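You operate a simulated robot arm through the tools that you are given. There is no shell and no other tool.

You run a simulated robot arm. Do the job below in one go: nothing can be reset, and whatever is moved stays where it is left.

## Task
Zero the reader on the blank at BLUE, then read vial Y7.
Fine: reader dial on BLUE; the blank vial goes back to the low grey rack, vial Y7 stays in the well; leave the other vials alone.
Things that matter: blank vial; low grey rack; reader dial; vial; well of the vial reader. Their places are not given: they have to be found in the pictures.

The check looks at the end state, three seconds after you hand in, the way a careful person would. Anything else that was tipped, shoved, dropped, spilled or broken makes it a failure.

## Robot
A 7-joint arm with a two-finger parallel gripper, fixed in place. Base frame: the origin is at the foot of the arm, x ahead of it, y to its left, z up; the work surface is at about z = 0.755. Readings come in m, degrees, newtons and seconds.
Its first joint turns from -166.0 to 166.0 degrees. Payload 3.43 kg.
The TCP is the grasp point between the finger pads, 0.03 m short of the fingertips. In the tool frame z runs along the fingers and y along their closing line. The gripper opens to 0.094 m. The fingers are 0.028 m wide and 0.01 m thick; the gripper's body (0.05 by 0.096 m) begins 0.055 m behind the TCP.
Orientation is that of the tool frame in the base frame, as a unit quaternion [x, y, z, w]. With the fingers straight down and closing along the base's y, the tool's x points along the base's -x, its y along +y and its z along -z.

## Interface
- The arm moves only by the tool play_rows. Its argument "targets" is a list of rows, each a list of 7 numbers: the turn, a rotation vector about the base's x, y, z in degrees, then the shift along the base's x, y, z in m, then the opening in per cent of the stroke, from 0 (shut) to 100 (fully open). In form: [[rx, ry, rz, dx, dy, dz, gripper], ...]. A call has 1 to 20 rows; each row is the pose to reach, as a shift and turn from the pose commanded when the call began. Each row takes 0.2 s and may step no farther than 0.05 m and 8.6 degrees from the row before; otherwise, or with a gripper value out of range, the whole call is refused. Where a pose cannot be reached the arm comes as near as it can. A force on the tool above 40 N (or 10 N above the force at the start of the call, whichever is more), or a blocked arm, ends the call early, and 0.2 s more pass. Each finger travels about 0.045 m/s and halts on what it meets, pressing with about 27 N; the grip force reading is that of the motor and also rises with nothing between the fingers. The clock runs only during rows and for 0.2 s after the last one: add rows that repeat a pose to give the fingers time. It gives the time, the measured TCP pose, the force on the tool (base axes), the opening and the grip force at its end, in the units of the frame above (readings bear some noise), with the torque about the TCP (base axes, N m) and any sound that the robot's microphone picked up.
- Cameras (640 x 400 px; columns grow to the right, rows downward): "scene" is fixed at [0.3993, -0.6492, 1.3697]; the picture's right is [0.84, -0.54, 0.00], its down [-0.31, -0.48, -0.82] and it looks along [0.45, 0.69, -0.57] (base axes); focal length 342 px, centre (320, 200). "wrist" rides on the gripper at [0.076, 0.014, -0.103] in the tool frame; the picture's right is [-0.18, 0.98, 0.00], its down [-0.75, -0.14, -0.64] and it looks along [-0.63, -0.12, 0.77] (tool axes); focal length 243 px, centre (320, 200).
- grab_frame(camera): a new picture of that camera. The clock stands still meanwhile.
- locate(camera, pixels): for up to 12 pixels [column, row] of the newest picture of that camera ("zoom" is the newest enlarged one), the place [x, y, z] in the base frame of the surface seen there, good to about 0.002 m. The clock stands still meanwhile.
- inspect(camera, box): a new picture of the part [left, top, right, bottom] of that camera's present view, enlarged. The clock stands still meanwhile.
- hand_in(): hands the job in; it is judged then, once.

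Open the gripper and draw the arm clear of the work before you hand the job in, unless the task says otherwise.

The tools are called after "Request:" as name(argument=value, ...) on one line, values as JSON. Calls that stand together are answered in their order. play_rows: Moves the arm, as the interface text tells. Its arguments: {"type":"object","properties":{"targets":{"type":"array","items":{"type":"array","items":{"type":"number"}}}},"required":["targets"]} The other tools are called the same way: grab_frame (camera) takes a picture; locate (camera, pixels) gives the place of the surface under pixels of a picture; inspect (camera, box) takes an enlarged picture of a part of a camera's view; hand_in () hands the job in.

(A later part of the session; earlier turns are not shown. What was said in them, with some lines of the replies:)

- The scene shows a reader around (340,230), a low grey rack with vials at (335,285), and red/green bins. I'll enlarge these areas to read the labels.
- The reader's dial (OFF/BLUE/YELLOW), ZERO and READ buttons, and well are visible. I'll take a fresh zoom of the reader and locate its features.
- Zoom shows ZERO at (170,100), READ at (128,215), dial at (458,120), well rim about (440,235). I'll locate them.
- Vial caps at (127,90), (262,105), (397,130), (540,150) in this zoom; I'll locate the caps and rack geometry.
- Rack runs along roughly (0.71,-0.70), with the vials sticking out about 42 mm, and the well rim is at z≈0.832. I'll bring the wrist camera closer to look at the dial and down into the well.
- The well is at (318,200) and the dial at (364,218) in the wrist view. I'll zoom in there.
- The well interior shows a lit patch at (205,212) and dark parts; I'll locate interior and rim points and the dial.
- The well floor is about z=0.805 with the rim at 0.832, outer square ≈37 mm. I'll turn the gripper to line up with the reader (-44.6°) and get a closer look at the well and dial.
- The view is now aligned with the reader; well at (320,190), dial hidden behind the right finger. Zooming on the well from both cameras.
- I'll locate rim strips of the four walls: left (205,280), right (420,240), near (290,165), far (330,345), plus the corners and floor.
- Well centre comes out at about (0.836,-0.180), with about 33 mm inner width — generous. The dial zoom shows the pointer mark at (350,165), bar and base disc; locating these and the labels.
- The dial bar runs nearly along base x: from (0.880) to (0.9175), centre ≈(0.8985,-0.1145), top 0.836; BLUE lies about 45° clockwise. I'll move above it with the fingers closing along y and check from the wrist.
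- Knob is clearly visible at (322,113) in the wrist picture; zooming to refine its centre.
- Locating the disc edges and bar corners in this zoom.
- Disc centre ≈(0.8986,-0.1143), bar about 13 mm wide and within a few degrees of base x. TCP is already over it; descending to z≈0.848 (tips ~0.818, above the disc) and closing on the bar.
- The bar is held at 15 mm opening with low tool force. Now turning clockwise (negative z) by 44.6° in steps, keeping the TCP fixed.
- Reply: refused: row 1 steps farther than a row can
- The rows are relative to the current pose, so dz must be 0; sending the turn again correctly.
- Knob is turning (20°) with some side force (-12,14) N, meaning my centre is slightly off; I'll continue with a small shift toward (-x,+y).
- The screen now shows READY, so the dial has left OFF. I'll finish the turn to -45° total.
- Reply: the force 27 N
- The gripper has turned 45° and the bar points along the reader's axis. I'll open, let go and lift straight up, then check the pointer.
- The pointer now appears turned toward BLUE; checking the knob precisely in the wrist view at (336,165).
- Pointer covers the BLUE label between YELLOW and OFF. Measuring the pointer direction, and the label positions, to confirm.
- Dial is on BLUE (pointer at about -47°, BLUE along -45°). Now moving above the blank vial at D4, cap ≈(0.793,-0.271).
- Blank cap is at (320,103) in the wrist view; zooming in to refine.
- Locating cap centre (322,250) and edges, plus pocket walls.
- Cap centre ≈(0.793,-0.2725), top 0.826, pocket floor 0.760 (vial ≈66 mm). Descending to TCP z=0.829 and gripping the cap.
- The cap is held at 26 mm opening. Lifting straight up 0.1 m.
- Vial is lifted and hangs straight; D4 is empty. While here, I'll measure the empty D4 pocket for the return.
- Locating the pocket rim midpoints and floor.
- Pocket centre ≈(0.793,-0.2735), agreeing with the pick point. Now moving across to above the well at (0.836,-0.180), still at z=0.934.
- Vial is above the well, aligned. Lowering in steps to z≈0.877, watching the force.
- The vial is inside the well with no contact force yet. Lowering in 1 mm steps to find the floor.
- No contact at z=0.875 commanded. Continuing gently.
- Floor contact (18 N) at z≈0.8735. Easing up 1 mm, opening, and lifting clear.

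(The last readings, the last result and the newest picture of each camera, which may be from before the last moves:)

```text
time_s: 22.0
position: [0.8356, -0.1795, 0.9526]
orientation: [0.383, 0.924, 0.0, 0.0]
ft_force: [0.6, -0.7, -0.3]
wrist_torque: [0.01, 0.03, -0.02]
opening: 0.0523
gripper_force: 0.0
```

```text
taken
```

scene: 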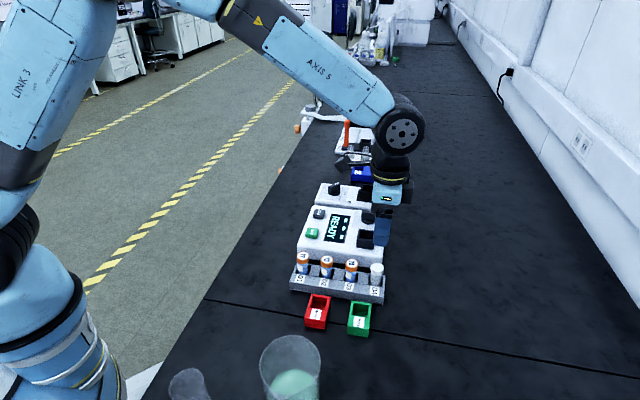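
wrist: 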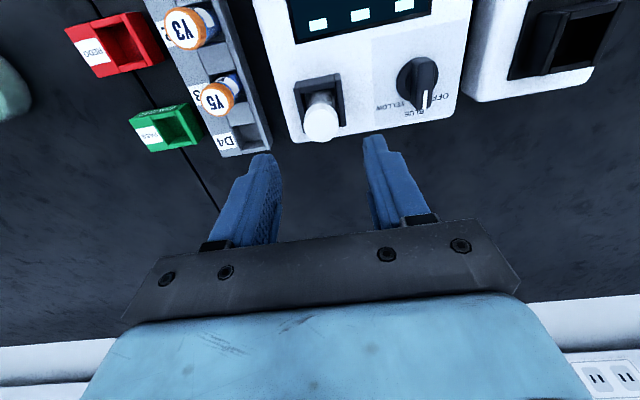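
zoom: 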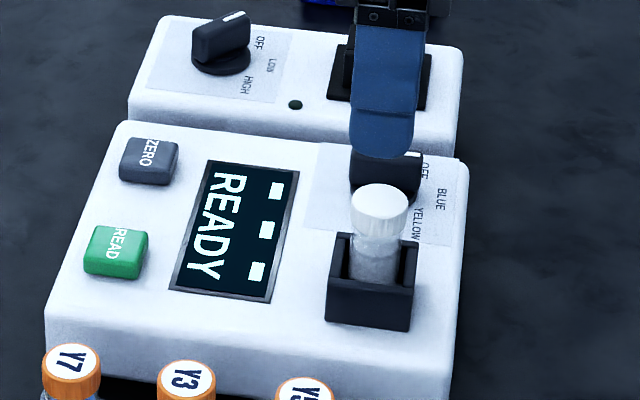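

The blank stands upright in the well. Closing the fingers and moving toward above ZERO (≈(0.800,-0.026)).

Request:
play_rows(targets=[[0, 0, 0, -0.009, 0.0385, 0, 40], [0, 0, 0, -0.018, 0.077, 0, 25], [0, 0, 0, -0.027, 0.1155, 0, 10], [0, 0, 0, -0.0363, 0.154, 0, 0], [0, 0, 0, -0.0363, 0.154, -0.02, 0], [0, 0, 0, -0.0363, 0.154, -0.02, 0]])

Request:
grab_frame(camera="wrist")

Request:
grab_frame(camera="scene")

```text
time_s: 23.4
position: [0.7987, -0.0248, 0.9315]
orientation: [0.382, 0.924, 0.0, 0.001]
ft_force: [0.3, 0.2, -0.4]
wrist_torque: [0.0, 0.02, 0.0]
opening: 0.0002
gripper_force: 26.8
```

```text
taken
```

wrist: 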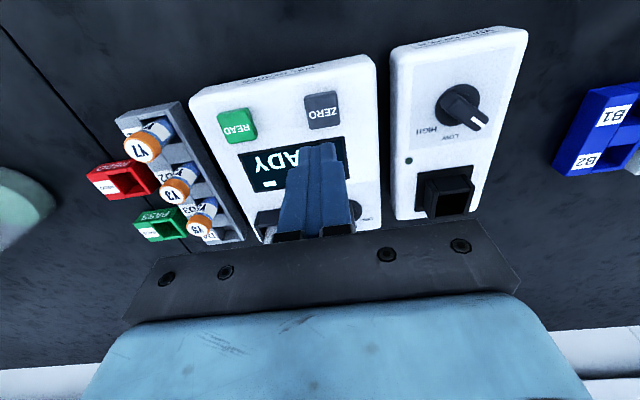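

```text
taken
```

scene: 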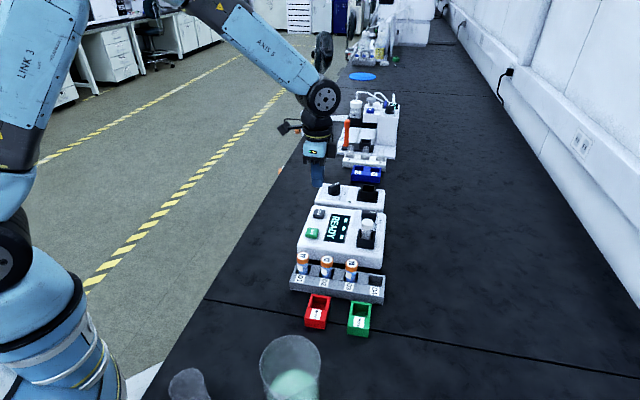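

Buttons ZERO (322,110) and READ (236,125) are visible; locating their tops' edges and centres.

Request:
inspect(camera="wrist", box=[210, 80, 354, 150])

```text
4.44 times, centred on (282, 115) of wrist
```

zoom: 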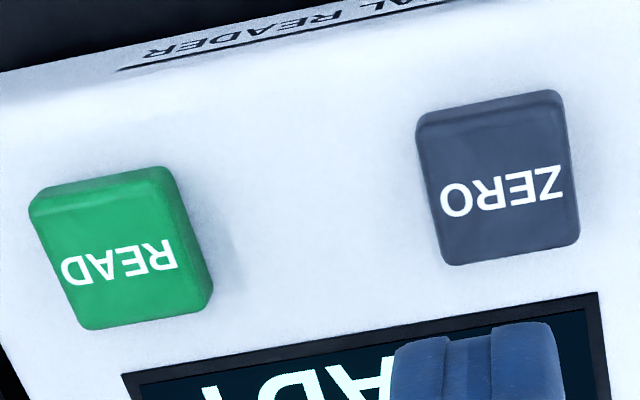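

Request:
locate(camera="zoom", pixels=[[503, 190], [430, 200], [572, 185], [495, 130], [508, 250], [120, 260], [60, 265], [185, 245], [110, 205], [135, 315], [300, 200], [350, 120]])

```text
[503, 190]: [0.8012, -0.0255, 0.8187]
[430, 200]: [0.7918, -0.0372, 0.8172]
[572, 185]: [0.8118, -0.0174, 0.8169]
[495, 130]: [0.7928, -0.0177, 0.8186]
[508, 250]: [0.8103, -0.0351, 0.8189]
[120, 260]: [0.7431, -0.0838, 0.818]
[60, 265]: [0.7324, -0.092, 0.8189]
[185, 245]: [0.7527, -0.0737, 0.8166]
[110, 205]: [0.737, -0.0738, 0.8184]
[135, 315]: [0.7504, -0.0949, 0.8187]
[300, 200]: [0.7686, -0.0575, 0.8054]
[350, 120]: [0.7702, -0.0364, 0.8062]
```

ZERO centre ≈(0.8015,-0.0268), READ ≈(0.743,-0.084), tops at 0.8185. Lowering the closed fingertips to just above ZERO, then pressing in 1 mm steps.

Request:
play_rows(targets=[[0, 0, 0, 0.0015, -0.0008, -0.03, 0], [0, 0, 0, 0.0015, -0.0008, -0.06, 0], [0, 0, 0, 0.0015, -0.0008, -0.078, 0], [0, 0, 0, 0.0015, -0.0008, -0.083, 0], [0, 0, 0, 0.0015, -0.0008, -0.085, 0], [0, 0, 0, 0.0015, -0.0008, -0.086, 0], [0, 0, 0, 0.0015, -0.0008, -0.087, 0]])

Request:
inspect(camera="scene", box=[290, 180, 420, 264])

```text
time_s: 25.0
position: [0.8001, -0.0286, 0.8456]
orientation: [0.383, 0.924, 0.0, 0.0]
ft_force: [-0.5, 0.5, 0.7]
wrist_torque: [0.01, 0.04, 0.03]
opening: 0.0001
gripper_force: 27.1
```

```text
4.76 times, centred on (355, 222) of scene
```

zoom: 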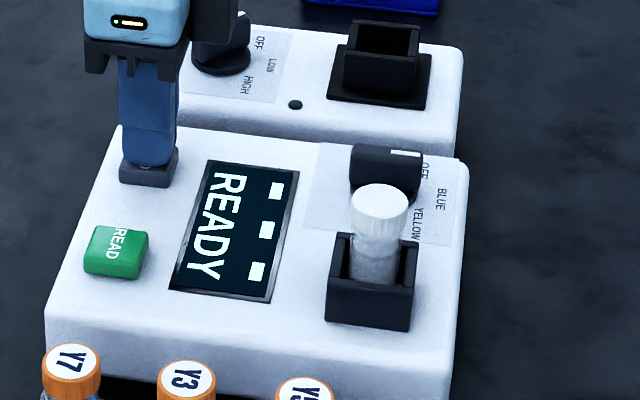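

Tip is at the button top with almost no force and still READY. Pressing further in 1 mm steps.

Request:
play_rows(targets=[[0, 0, 0, 0.0005, 0.001, -0.001, 0], [0, 0, 0, 0.0005, 0.001, -0.002, 0], [0, 0, 0, 0.0005, 0.001, -0.002, 0]])

Request:
inspect(camera="scene", box=[290, 180, 420, 264])

```text
time_s: 25.8
position: [0.8015, -0.0264, 0.8432]
orientation: [0.383, 0.924, 0.001, 0.0]
ft_force: [0.6, -1.6, 1.4]
wrist_torque: [-0.06, 0.04, -0.01]
opening: 0.0001
gripper_force: 26.8
heard: click
```

```text
4.76 times, centred on (355, 222) of scene
```

zoom: 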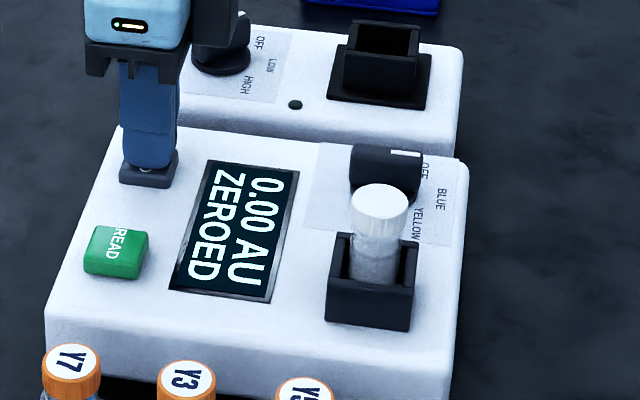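

Click heard and the screen reads "0.00 AU ZEROED". Lifting off, and going back above the blank in the well with the gripper opening.

Request:
play_rows(targets=[[0, 0, 0, 0, 0, 0.03, 0], [0, 0, 0, 0, 0, 0.075, 0], [0, 0, 0, 0, 0, 0.11, 20], [0, 0, 0, 0.0086, -0.0386, 0.11, 40], [0, 0, 0, 0.0172, -0.0771, 0.11, 58], [0, 0, 0, 0.0258, -0.1157, 0.11, 58], [0, 0, 0, 0.0343, -0.1542, 0.11, 58], [0, 0, 0, 0.0343, -0.1542, 0.11, 58]])

Request:
grab_frame(camera="wrist")

Request:
inspect(camera="wrist", box=[280, 70, 360, 140])

```text
time_s: 27.6
position: [0.834, -0.1796, 0.9532]
orientation: [0.382, 0.924, 0.0, -0.001]
ft_force: [0.5, 0.8, 0.3]
wrist_torque: [0.02, 0.0, 0.01]
opening: 0.0545
gripper_force: 0.1
```

```text
taken
```

wrist: 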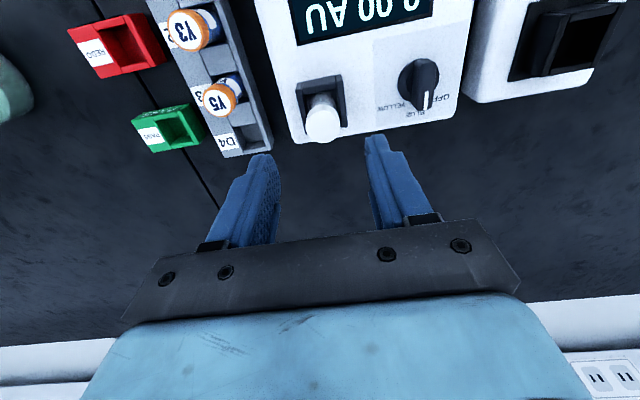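

```text
5.71 times, centred on (320, 105) of wrist
```

zoom: 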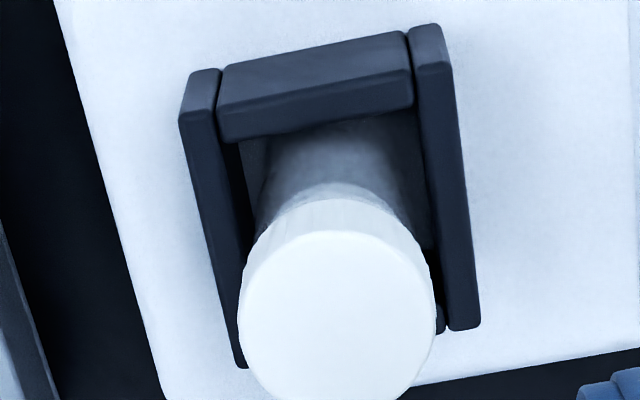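

Checking the cap position once more before gripping.

Request:
locate(camera="zoom", pixels=[[336, 315], [243, 315], [430, 315], [335, 240], [335, 390]])

```text
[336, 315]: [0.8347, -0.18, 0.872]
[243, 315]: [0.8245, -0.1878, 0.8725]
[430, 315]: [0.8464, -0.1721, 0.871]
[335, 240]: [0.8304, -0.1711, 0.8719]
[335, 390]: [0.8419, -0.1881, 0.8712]
```

Cap centre (0.8357,-0.180), top 0.872 — as placed. Descending, gripping and lifting.

Request:
play_rows(targets=[[0, 0, 0, 0, 0, -0.03, 58], [0, 0, 0, 0, 0, -0.06, 58], [0, 0, 0, 0, 0, -0.0745, 58], [0, 0, 0, 0, 0, -0.0795, 58], [0, 0, 0, 0, 0, -0.0795, 58], [0, 0, 0, 0, 0, -0.0795, 42], [0, 0, 0, 0, 0, -0.0795, 30], [0, 0, 0, 0, 0, -0.0795, 24], [0, 0, 0, 0, 0, -0.0795, 20], [0, 0, 0, 0, 0, -0.0795, 20], [0, 0, 0, 0, 0, -0.0745, 20], [0, 0, 0, 0, 0, -0.055, 20], [0, 0, 0, 0, 0, -0.025, 20], [0, 0, 0, 0, 0, -0.015, 20], [0, 0, 0, 0, 0, -0.015, 20]])

Request:
grab_frame(camera="wrist")

Request:
inspect(camera="scene", box=[290, 180, 420, 264])

```text
time_s: 30.8
position: [0.8366, -0.1802, 0.9387]
orientation: [0.383, 0.924, 0.0, 0.0]
ft_force: [-0.3, 1.3, -0.5]
wrist_torque: [0.0, 0.02, 0.0]
opening: 0.0263
gripper_force: 27.3
```

```text
taken
```

wrist: 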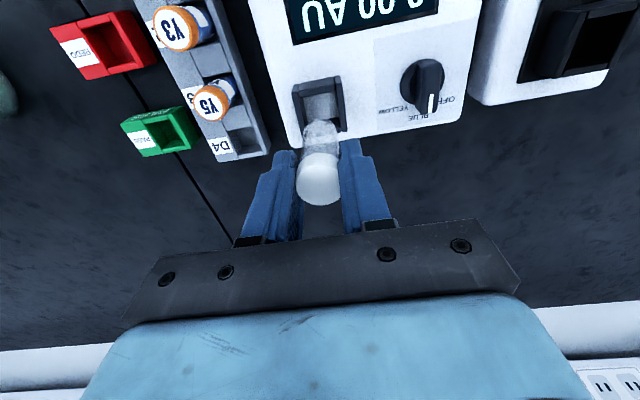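

```text
4.76 times, centred on (355, 222) of scene
```

zoom: 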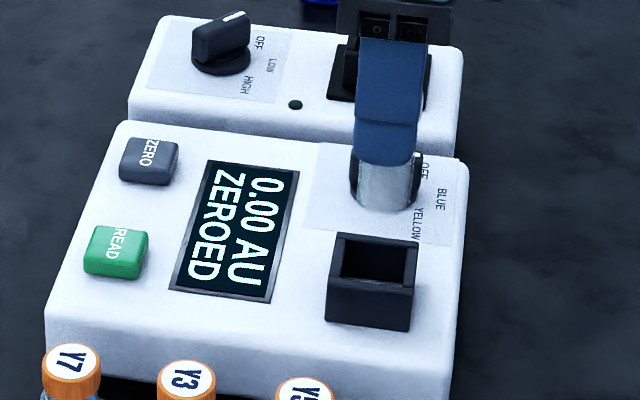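

Blank is lifted; moving back over D4 (0.7933,-0.273) and lowering partway.

Request:
play_rows(targets=[[0, 0, 0, -0.011, -0.023, 0, 20], [0, 0, 0, -0.022, -0.0465, 0, 20], [0, 0, 0, -0.033, -0.07, 0, 20], [0, 0, 0, -0.043, -0.093, 0, 20], [0, 0, 0, -0.043, -0.093, 0, 20], [0, 0, 0, -0.043, -0.093, -0.03, 20], [0, 0, 0, -0.043, -0.093, -0.06, 20], [0, 0, 0, -0.043, -0.093, -0.075, 20], [0, 0, 0, -0.043, -0.093, -0.075, 20]])

Request:
grab_frame(camera="wrist")

Request:
inspect(camera="scene", box=[290, 220, 420, 320])

```text
time_s: 32.8
position: [0.7932, -0.2723, 0.8645]
orientation: [0.384, 0.924, 0.0, 0.0]
ft_force: [-1.1, 0.2, -0.6]
wrist_torque: [0.04, -0.01, 0.0]
opening: 0.0264
gripper_force: 27.3
```

```text
taken
```

wrist: 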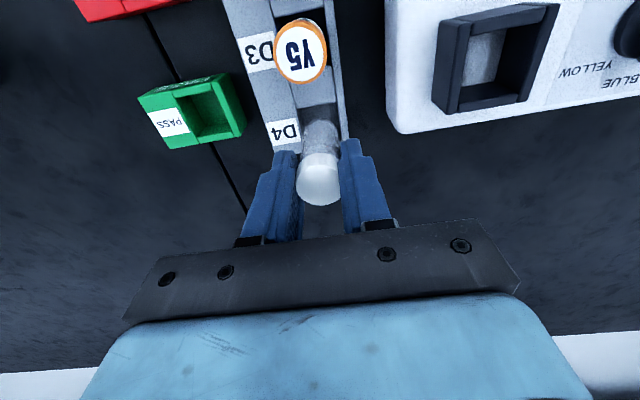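

```text
4.00 times, centred on (355, 270) of scene
```

zoom: 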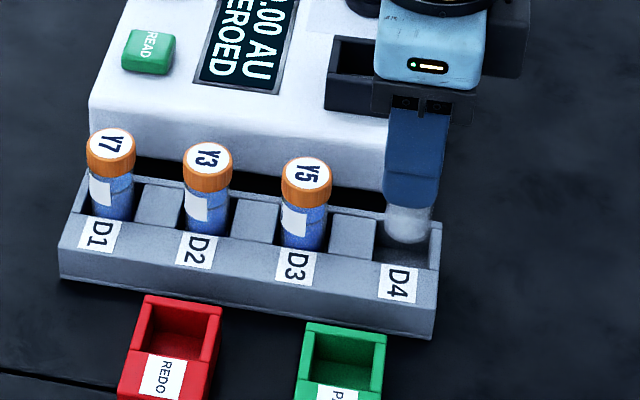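

The vial is lined up with the D4 pocket. Lowering from 0.864 to 0.831, then feeling for the floor.

Request:
play_rows(targets=[[0, 0, 0, 0, 0, -0.012, 20], [0, 0, 0, 0, 0, -0.024, 20], [0, 0, 0, 0, 0, -0.03, 20], [0, 0, 0, 0, 0, -0.033, 20], [0, 0, 0, 0, 0, -0.034, 20]])

```text
time_s: 34.0
position: [0.7926, -0.2728, 0.8305]
orientation: [0.383, 0.924, 0.0, 0.0]
ft_force: [-0.6, -0.6, 0.7]
wrist_torque: [0.02, 0.02, 0.02]
opening: 0.0263
gripper_force: 27.0
```

No contact at 0.830; stepping down 1 mm at a time.

Request:
play_rows(targets=[[0, 0, 0, 0, 0, -0.0007, 20], [0, 0, 0, 0, 0, -0.0015, 20]])

```text
time_s: 34.6
position: [0.7941, -0.2745, 0.8282]
orientation: [0.383, 0.924, 0.0, 0.0]
ft_force: [-0.4, 0.0, 1.2]
wrist_torque: [0.0, 0.05, 0.0]
opening: 0.0264
gripper_force: 26.9
```

Request:
play_rows(targets=[[0, 0, 0, 0, 0, -0.0007, 20], [0, 0, 0, 0, 0, -0.0014, 20]])

```text
time_s: 35.2
position: [0.7942, -0.2731, 0.8279]
orientation: [0.382, 0.924, 0.0, 0.001]
ft_force: [-1.9, 4.3, 17.4]
wrist_torque: [0.3, 0.1, 0.0]
opening: 0.0264
gripper_force: 27.4
```

Floor felt (17 N) at z≈0.8275. Easing up 0.7 mm, opening and lifting clear.

Request:
play_rows(targets=[[0, 0, 0, 0, 0, 0.0008, 20], [0, 0, 0, 0, 0, 0.0008, 26], [0, 0, 0, 0, 0, 0.0008, 34], [0, 0, 0, 0, 0, 0.0008, 46], [0, 0, 0, 0, 0, 0.0008, 58], [0, 0, 0, 0, 0, 0.0008, 58], [0, 0, 0, 0, 0, 0.02, 58], [0, 0, 0, 0, 0, 0.06, 58], [0, 0, 0, 0, 0, 0.1, 58], [0, 0, 0, 0, 0, 0.123, 58]])

Request:
inspect(camera="scene", box=[290, 220, 420, 320])

Request:
grab_frame(camera="wrist")

```text
time_s: 37.4
position: [0.7937, -0.2748, 0.9501]
orientation: [0.382, 0.924, 0.001, -0.001]
ft_force: [-0.3, -0.3, -1.1]
wrist_torque: [-0.03, 0.03, 0.01]
opening: 0.0545
gripper_force: 0.1
```

```text
4.00 times, centred on (355, 270) of scene
```

zoom: 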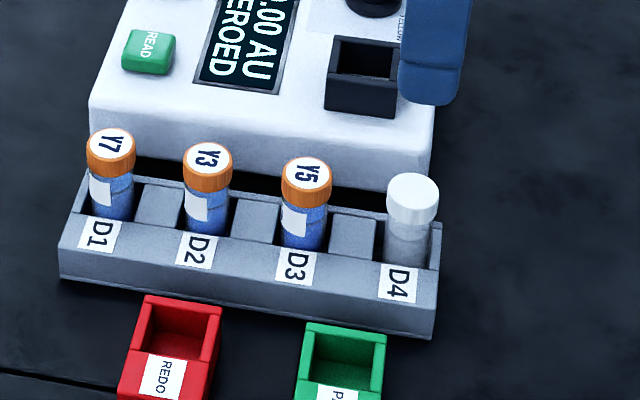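

```text
taken
```

wrist: 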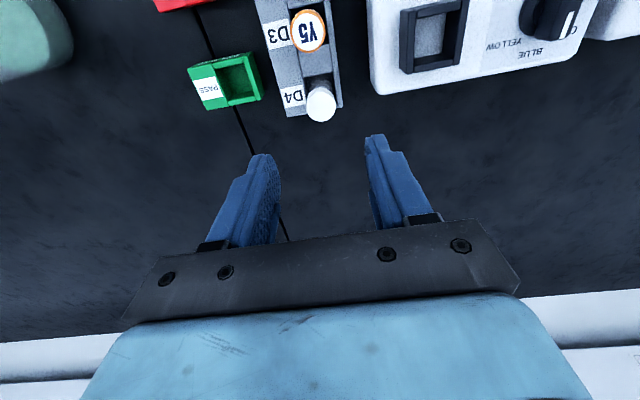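

Blank is back upright in D4. Now moving above Y7 at D1 (≈(0.6745,-0.1545)), staying at z=0.95.

Request:
play_rows(targets=[[0, 0, 0, -0.0238, 0.0237, 0, 58], [0, 0, 0, -0.0475, 0.0474, 0, 58], [0, 0, 0, -0.0713, 0.0711, 0, 58], [0, 0, 0, -0.095, 0.0948, 0, 58], [0, 0, 0, -0.1188, 0.1185, 0, 58], [0, 0, 0, -0.1188, 0.1185, 0, 58]])

Request:
grab_frame(camera="wrist")

Request:
inspect(camera="wrist", box=[280, 70, 360, 130])

Request:
grab_frame(camera="scene")

```text
time_s: 38.8
position: [0.6749, -0.1553, 0.9518]
orientation: [0.382, 0.924, 0.0, 0.0]
ft_force: [0.1, 0.2, -0.4]
wrist_torque: [0.02, 0.0, 0.01]
opening: 0.0545
gripper_force: 0.0
```

```text
taken
```

wrist: 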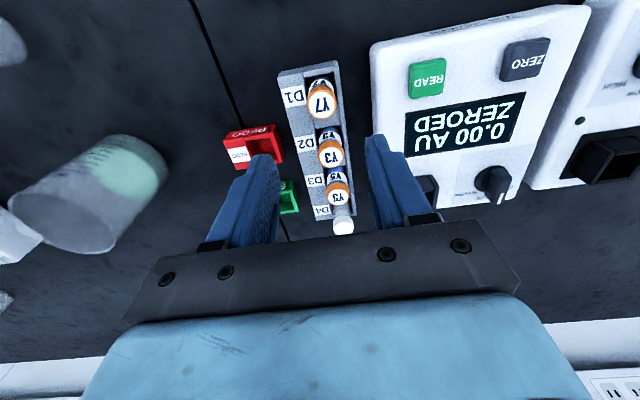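

```text
6.67 times, centred on (320, 100) of wrist
```

zoom: 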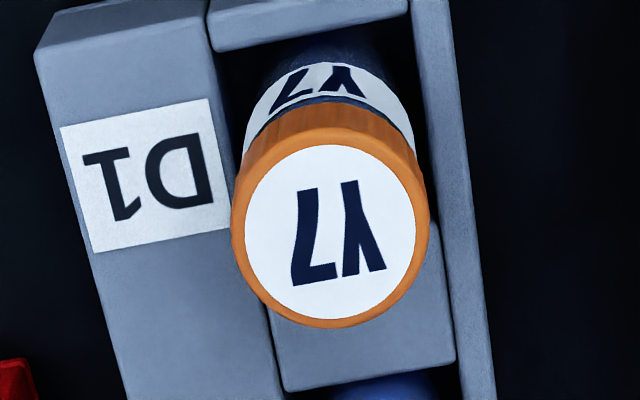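

```text
taken
```

scene: 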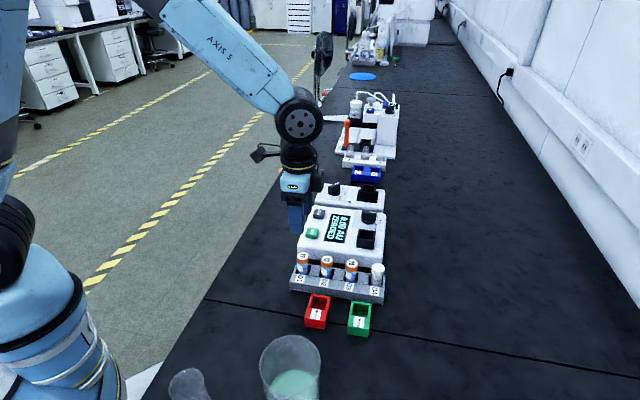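

Y7 is confirmed below; cap top centre at (330,232) in zoom. Locating its centre and edges.

Request:
locate(camera="zoom", pixels=[[330, 232], [238, 232], [424, 232], [330, 145], [330, 320], [250, 40], [405, 60], [320, 45], [340, 270]])

Request:
locate(camera="wrist", pixels=[[100, 230], [135, 155], [260, 135], [165, 180]])

```text
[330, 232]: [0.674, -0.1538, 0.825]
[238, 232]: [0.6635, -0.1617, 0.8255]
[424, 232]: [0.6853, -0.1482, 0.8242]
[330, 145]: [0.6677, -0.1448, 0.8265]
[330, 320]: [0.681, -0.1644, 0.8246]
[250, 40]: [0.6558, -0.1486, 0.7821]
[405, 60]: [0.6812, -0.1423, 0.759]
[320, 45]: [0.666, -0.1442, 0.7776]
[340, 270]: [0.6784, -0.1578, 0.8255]
```

```text
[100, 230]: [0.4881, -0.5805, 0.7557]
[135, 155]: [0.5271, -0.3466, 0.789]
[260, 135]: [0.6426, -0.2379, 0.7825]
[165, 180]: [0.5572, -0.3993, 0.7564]
```

Cap centre (0.6744,-0.1546), top 0.826 — right under the TCP. Descending to 0.829 and gripping.

Request:
play_rows(targets=[[0, 0, 0, 0, 0, -0.04, 58], [0, 0, 0, 0, 0, -0.08, 58], [0, 0, 0, 0, 0, -0.105, 58], [0, 0, 0, 0, 0, -0.1212, 58], [0, 0, 0, 0, 0, -0.1212, 58], [0, 0, 0, 0, 0, -0.1212, 42], [0, 0, 0, 0, 0, -0.1212, 30], [0, 0, 0, 0, 0, -0.1212, 24], [0, 0, 0, 0, 0, -0.1212, 20], [0, 0, 0, 0, 0, -0.1212, 20]])

Request:
inspect(camera="scene", box=[270, 200, 400, 310])

Request:
grab_frame(camera="wrist")

```text
time_s: 41.0
position: [0.6744, -0.1548, 0.829]
orientation: [0.382, 0.924, 0.0, 0.0]
ft_force: [-0.2, -0.3, -0.6]
wrist_torque: [0.03, 0.02, 0.0]
opening: 0.0263
gripper_force: 26.9
```

```text
3.64 times, centred on (335, 255) of scene
```

zoom: 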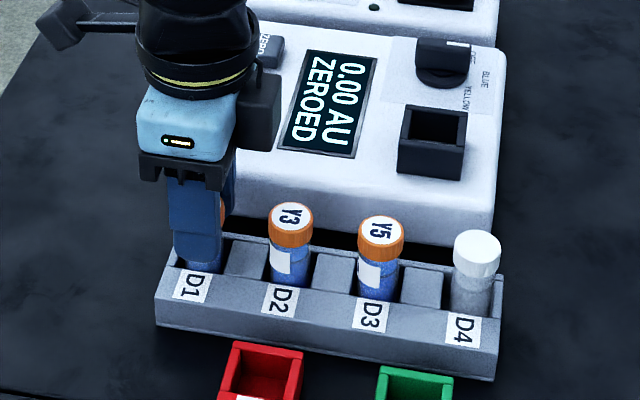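

```text
taken
```

wrist: 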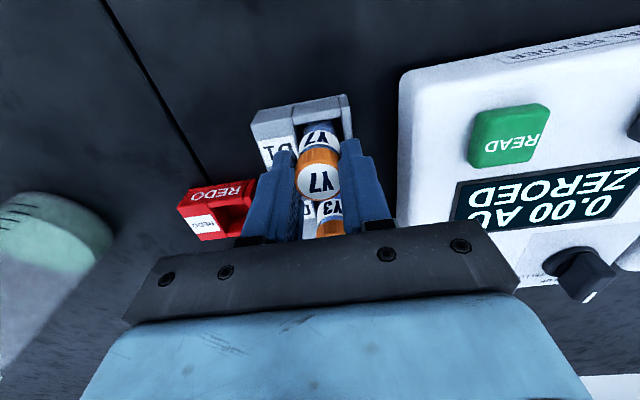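

Y7 is held (26 mm opening). Lifting straight up 0.11 m, then over to the well (0.8363,-0.180).

Request:
play_rows(targets=[[0, 0, 0, 0, 0, 0.01, 20], [0, 0, 0, 0, 0, 0.03, 20], [0, 0, 0, 0, 0, 0.06, 20], [0, 0, 0, 0, 0, 0.09, 20], [0, 0, 0, 0, 0, 0.111, 20], [0, 0, 0, 0.03, -0.0047, 0.111, 20], [0, 0, 0, 0.065, -0.0102, 0.111, 20], [0, 0, 0, 0.1, -0.0158, 0.111, 20], [0, 0, 0, 0.135, -0.0213, 0.111, 20], [0, 0, 0, 0.1618, -0.0255, 0.111, 20], [0, 0, 0, 0.1618, -0.0255, 0.111, 20]])

Request:
inspect(camera="scene", box=[290, 180, 420, 310])

Request:
grab_frame(camera="wrist")

```text
time_s: 43.4
position: [0.8355, -0.1799, 0.9381]
orientation: [0.383, 0.924, 0.0, 0.001]
ft_force: [1.2, -0.2, -0.7]
wrist_torque: [-0.03, 0.03, 0.01]
opening: 0.0263
gripper_force: 27.0
```

```text
3.08 times, centred on (355, 245) of scene
```

zoom: 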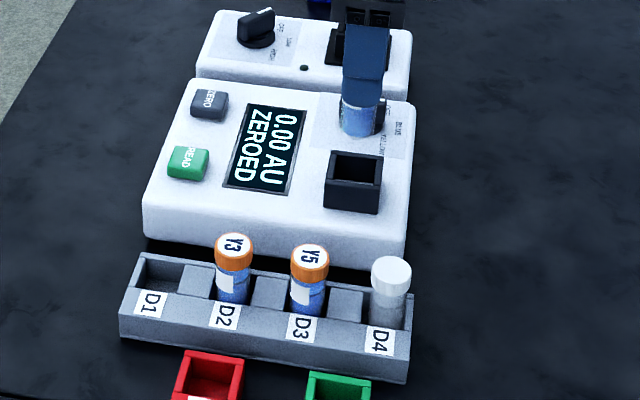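

```text
taken
```

wrist: 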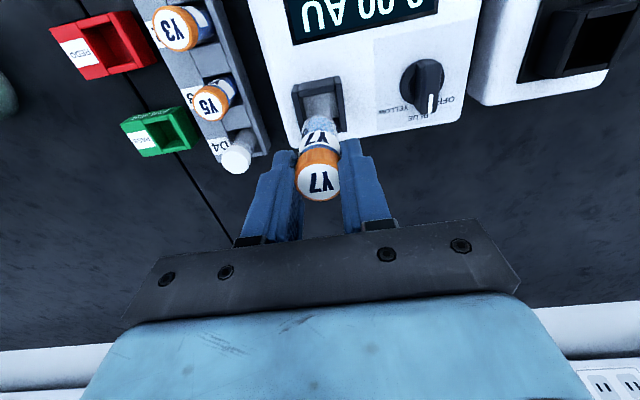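

Y7 is above the well, lined up as the blank was. Lowering to just above the floor.

Request:
play_rows(targets=[[0, 0, 0, 0, 0, -0.015, 20], [0, 0, 0, 0, 0, -0.03, 20], [0, 0, 0, 0, 0, -0.042, 20], [0, 0, 0, 0, 0, -0.054, 20], [0, 0, 0, 0, 0, -0.061, 20], [0, 0, 0, 0, 0, -0.0645, 20], [0, 0, 0, 0, 0, -0.0645, 20]])

```text
time_s: 45.0
position: [0.8364, -0.1793, 0.8744]
orientation: [0.382, 0.924, 0.0, 0.0]
ft_force: [3.1, -2.7, -0.3]
wrist_torque: [-0.14, -0.11, -0.01]
opening: 0.0262
gripper_force: 27.7
```

Slight side force only; stepping down to feel the floor.

Request:
play_rows(targets=[[0, 0, 0, 0, 0, -0.0007, 20], [0, 0, 0, 0, 0, -0.0014, 20]])

Request:
inspect(camera="wrist", box=[260, 80, 380, 220])

```text
time_s: 45.6
position: [0.8351, -0.1796, 0.8744]
orientation: [0.383, 0.924, 0.0, 0.0]
ft_force: [0.6, -1.7, 5.2]
wrist_torque: [-0.06, 0.01, 0.01]
opening: 0.0265
gripper_force: 27.1
```

```text
2.86 times, centred on (320, 150) of wrist
```

zoom: 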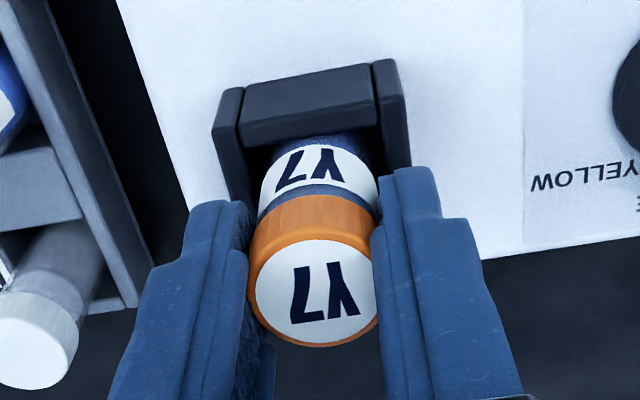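

Floor contact (5 N). Opening and lifting clear.

Request:
play_rows(targets=[[0, 0, 0, 0, 0, 0, 26], [0, 0, 0, 0, 0, 0, 34], [0, 0, 0, 0, 0, 0, 46], [0, 0, 0, 0, 0, 0, 58], [0, 0, 0, 0, 0, 0, 58], [0, 0, 0, 0, 0, 0.02, 58], [0, 0, 0, 0, 0, 0.05, 58], [0, 0, 0, 0, 0, 0.08, 58]])

Request:
inspect(camera="scene", box=[290, 180, 420, 264])

Request:
grab_frame(camera="wrist")

```text
time_s: 47.4
position: [0.8358, -0.1806, 0.9524]
orientation: [0.383, 0.924, 0.0, -0.001]
ft_force: [0.3, -0.1, -1.1]
wrist_torque: [-0.01, 0.0, 0.0]
opening: 0.0543
gripper_force: 0.1
```

```text
4.76 times, centred on (355, 222) of scene
```

zoom: 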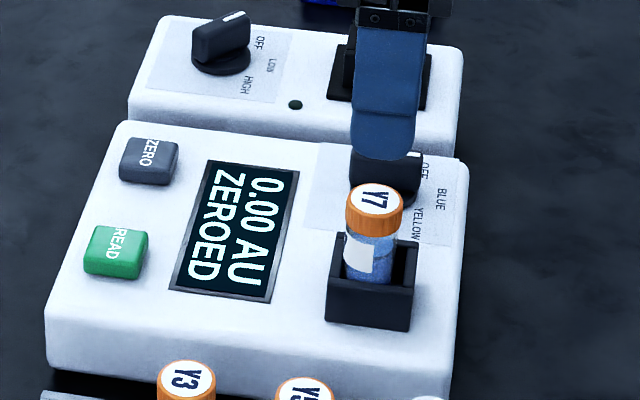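

```text
taken
```

wrist: 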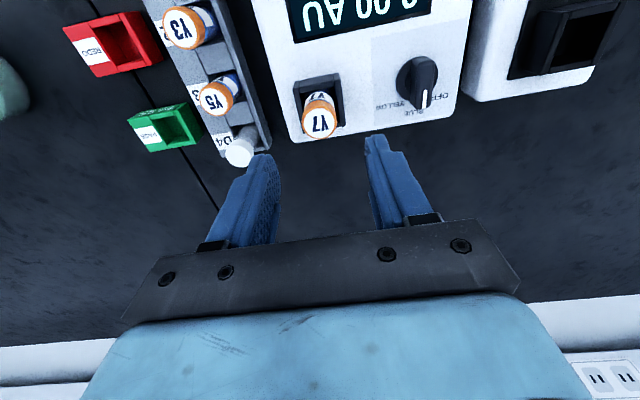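

Y7 stands upright in the well. Closing the gripper and moving above READ (0.743,-0.084), then down to just above the button.

Request:
play_rows(targets=[[0, 0, 0, -0.0233, 0.024, 0, 40], [0, 0, 0, -0.0467, 0.048, 0, 20], [0, 0, 0, -0.07, 0.072, 0, 5], [0, 0, 0, -0.0933, 0.0962, 0, 0], [0, 0, 0, -0.0933, 0.0962, -0.03, 0], [0, 0, 0, -0.0933, 0.0962, -0.06, 0], [0, 0, 0, -0.0933, 0.0962, -0.09, 0], [0, 0, 0, -0.0933, 0.0962, -0.102, 0], [0, 0, 0, -0.0933, 0.0962, -0.102, 0]])

Request:
inspect(camera="scene", box=[290, 180, 420, 264])

```text
time_s: 49.4
position: [0.7418, -0.0831, 0.8521]
orientation: [0.383, 0.924, 0.0, 0.0]
ft_force: [0.3, 0.3, -0.4]
wrist_torque: [0.01, -0.01, -0.01]
opening: 0.0
gripper_force: 26.9
```

```text
4.76 times, centred on (355, 222) of scene
```

zoom: 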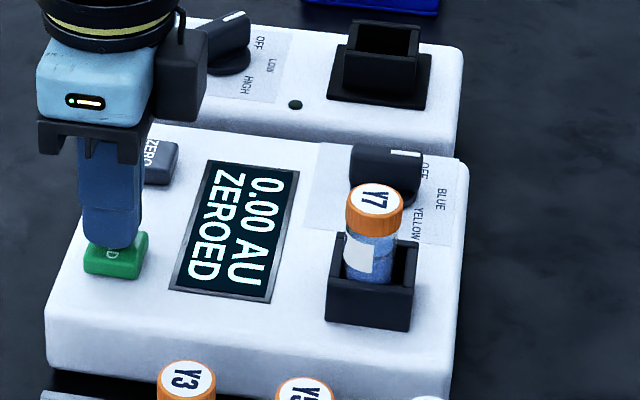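

The fingertips are just above READ. Pressing in small steps to the same depth that clicked ZERO.

Request:
play_rows(targets=[[0, 0, 0, 0.0005, 0, -0.003, 0], [0, 0, 0, 0.0005, 0, -0.005, 0], [0, 0, 0, 0.0005, 0, -0.007, 0], [0, 0, 0, 0.0005, 0, -0.008, 0], [0, 0, 0, 0.0005, 0, -0.008, 0]])

Request:
inspect(camera="scene", box=[290, 180, 420, 264])

```text
time_s: 50.6
position: [0.743, -0.0843, 0.8438]
orientation: [0.383, 0.924, 0.0, 0.0]
ft_force: [1.0, -1.3, 1.4]
wrist_torque: [-0.01, -0.02, 0.03]
opening: 0.0
gripper_force: 27.2
heard: click
```

```text
4.76 times, centred on (355, 222) of scene
```

zoom: 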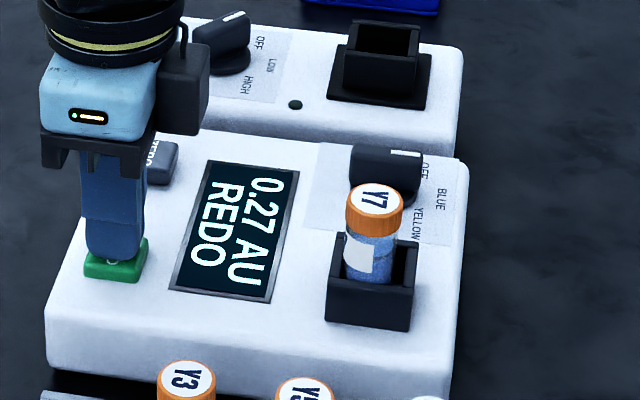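

Click heard; display shows "0.27 AU REDO" (Y7's reading; the task keeps Y7 in the well). Lifting off, opening, and withdrawing the arm clear.

Request:
play_rows(targets=[[0, 0, 0, 0, 0, 0.03, 0], [0, 0, 0, 0, 0, 0.07, 0], [0, 0, 0, 0, 0, 0.11, 0], [0, 0, 0, -0.02, 0, 0.15, 20], [0, 0, 0, -0.05, 0, 0.18, 40], [0, 0, 0, -0.08, 0.02, 0.21, 60], [0, 0, 0, -0.11, 0.04, 0.235, 60], [0, 0, 0, -0.13, 0.06, 0.25, 60]])

Request:
grab_frame(camera="scene")

Request:
inspect(camera="scene", box=[280, 180, 400, 264])

Request:
inspect(camera="scene", box=[270, 240, 410, 345])

Request:
inspect(camera="scene", box=[345, 195, 395, 228])

```text
time_s: 52.4
position: [0.6127, -0.0239, 1.0925]
orientation: [0.382, 0.924, -0.001, 0.0]
ft_force: [0.9, 0.2, 0.2]
wrist_torque: [0.03, 0.04, 0.01]
opening: 0.0565
gripper_force: 0.1
```

```text
taken
```

scene: 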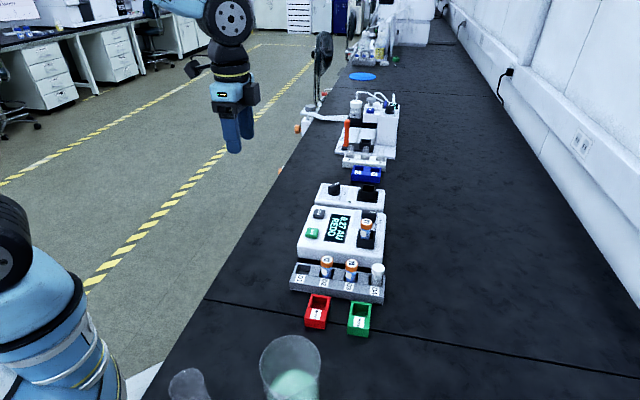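

```text
4.76 times, centred on (340, 222) of scene
```

zoom: 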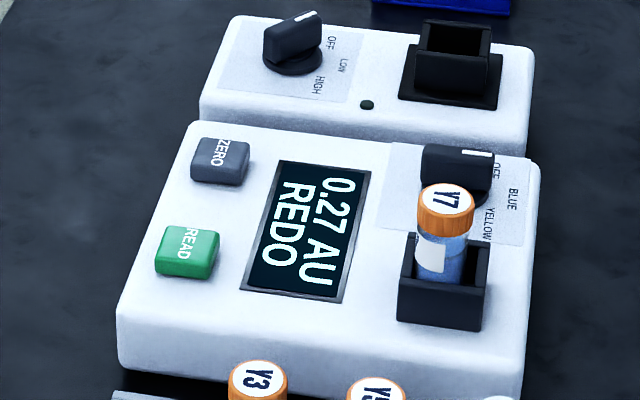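

```text
3.81 times, centred on (340, 292) of scene
```

zoom: 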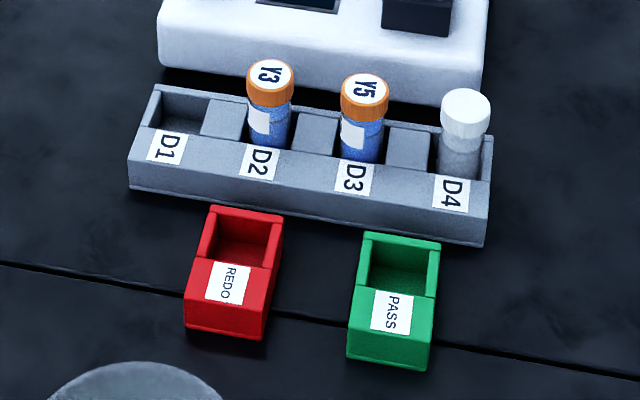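

```text
12.12 times, centred on (370, 212) of scene
```

zoom: 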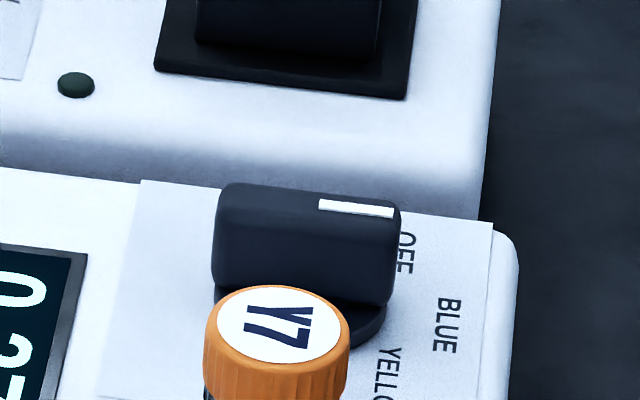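

The last pictures show the dial on BLUE, Y7 upright in the well with the reading 0.27 AU shown, and the blank upright in D4. Y3 and Y5 have not moved, and the open gripper is clear of the work, so I'm handing in.

Request:
hand_in()

```text
The job is handed in.
```

The reader was zeroed on the blank at BLUE and then read vial Y7, which gave **0.27 AU** with the display showing **REDO**. I handed the job in and have had no result from the check.

- **Dial:** it is on BLUE. I turned it about 45° from OFF, and the pointer lines up with the BLUE label.
- **Zero:** with the blank in the well, pressing ZERO gave a click and the display showed "0.00 AU ZEROED".
- **Blank vial:** it is back upright in slot D4 of the low grey rack, where it started.
- **Vial Y7:** it is upright in the well. I took REDO as the reader's verdict on Y7 and left it there, as the task asked, rather than moving it to the red REDO bin.
- **Everything else:** the last pictures show Y3 and Y5 still in place and nothing tipped or moved. The gripper is open and clear of the work.
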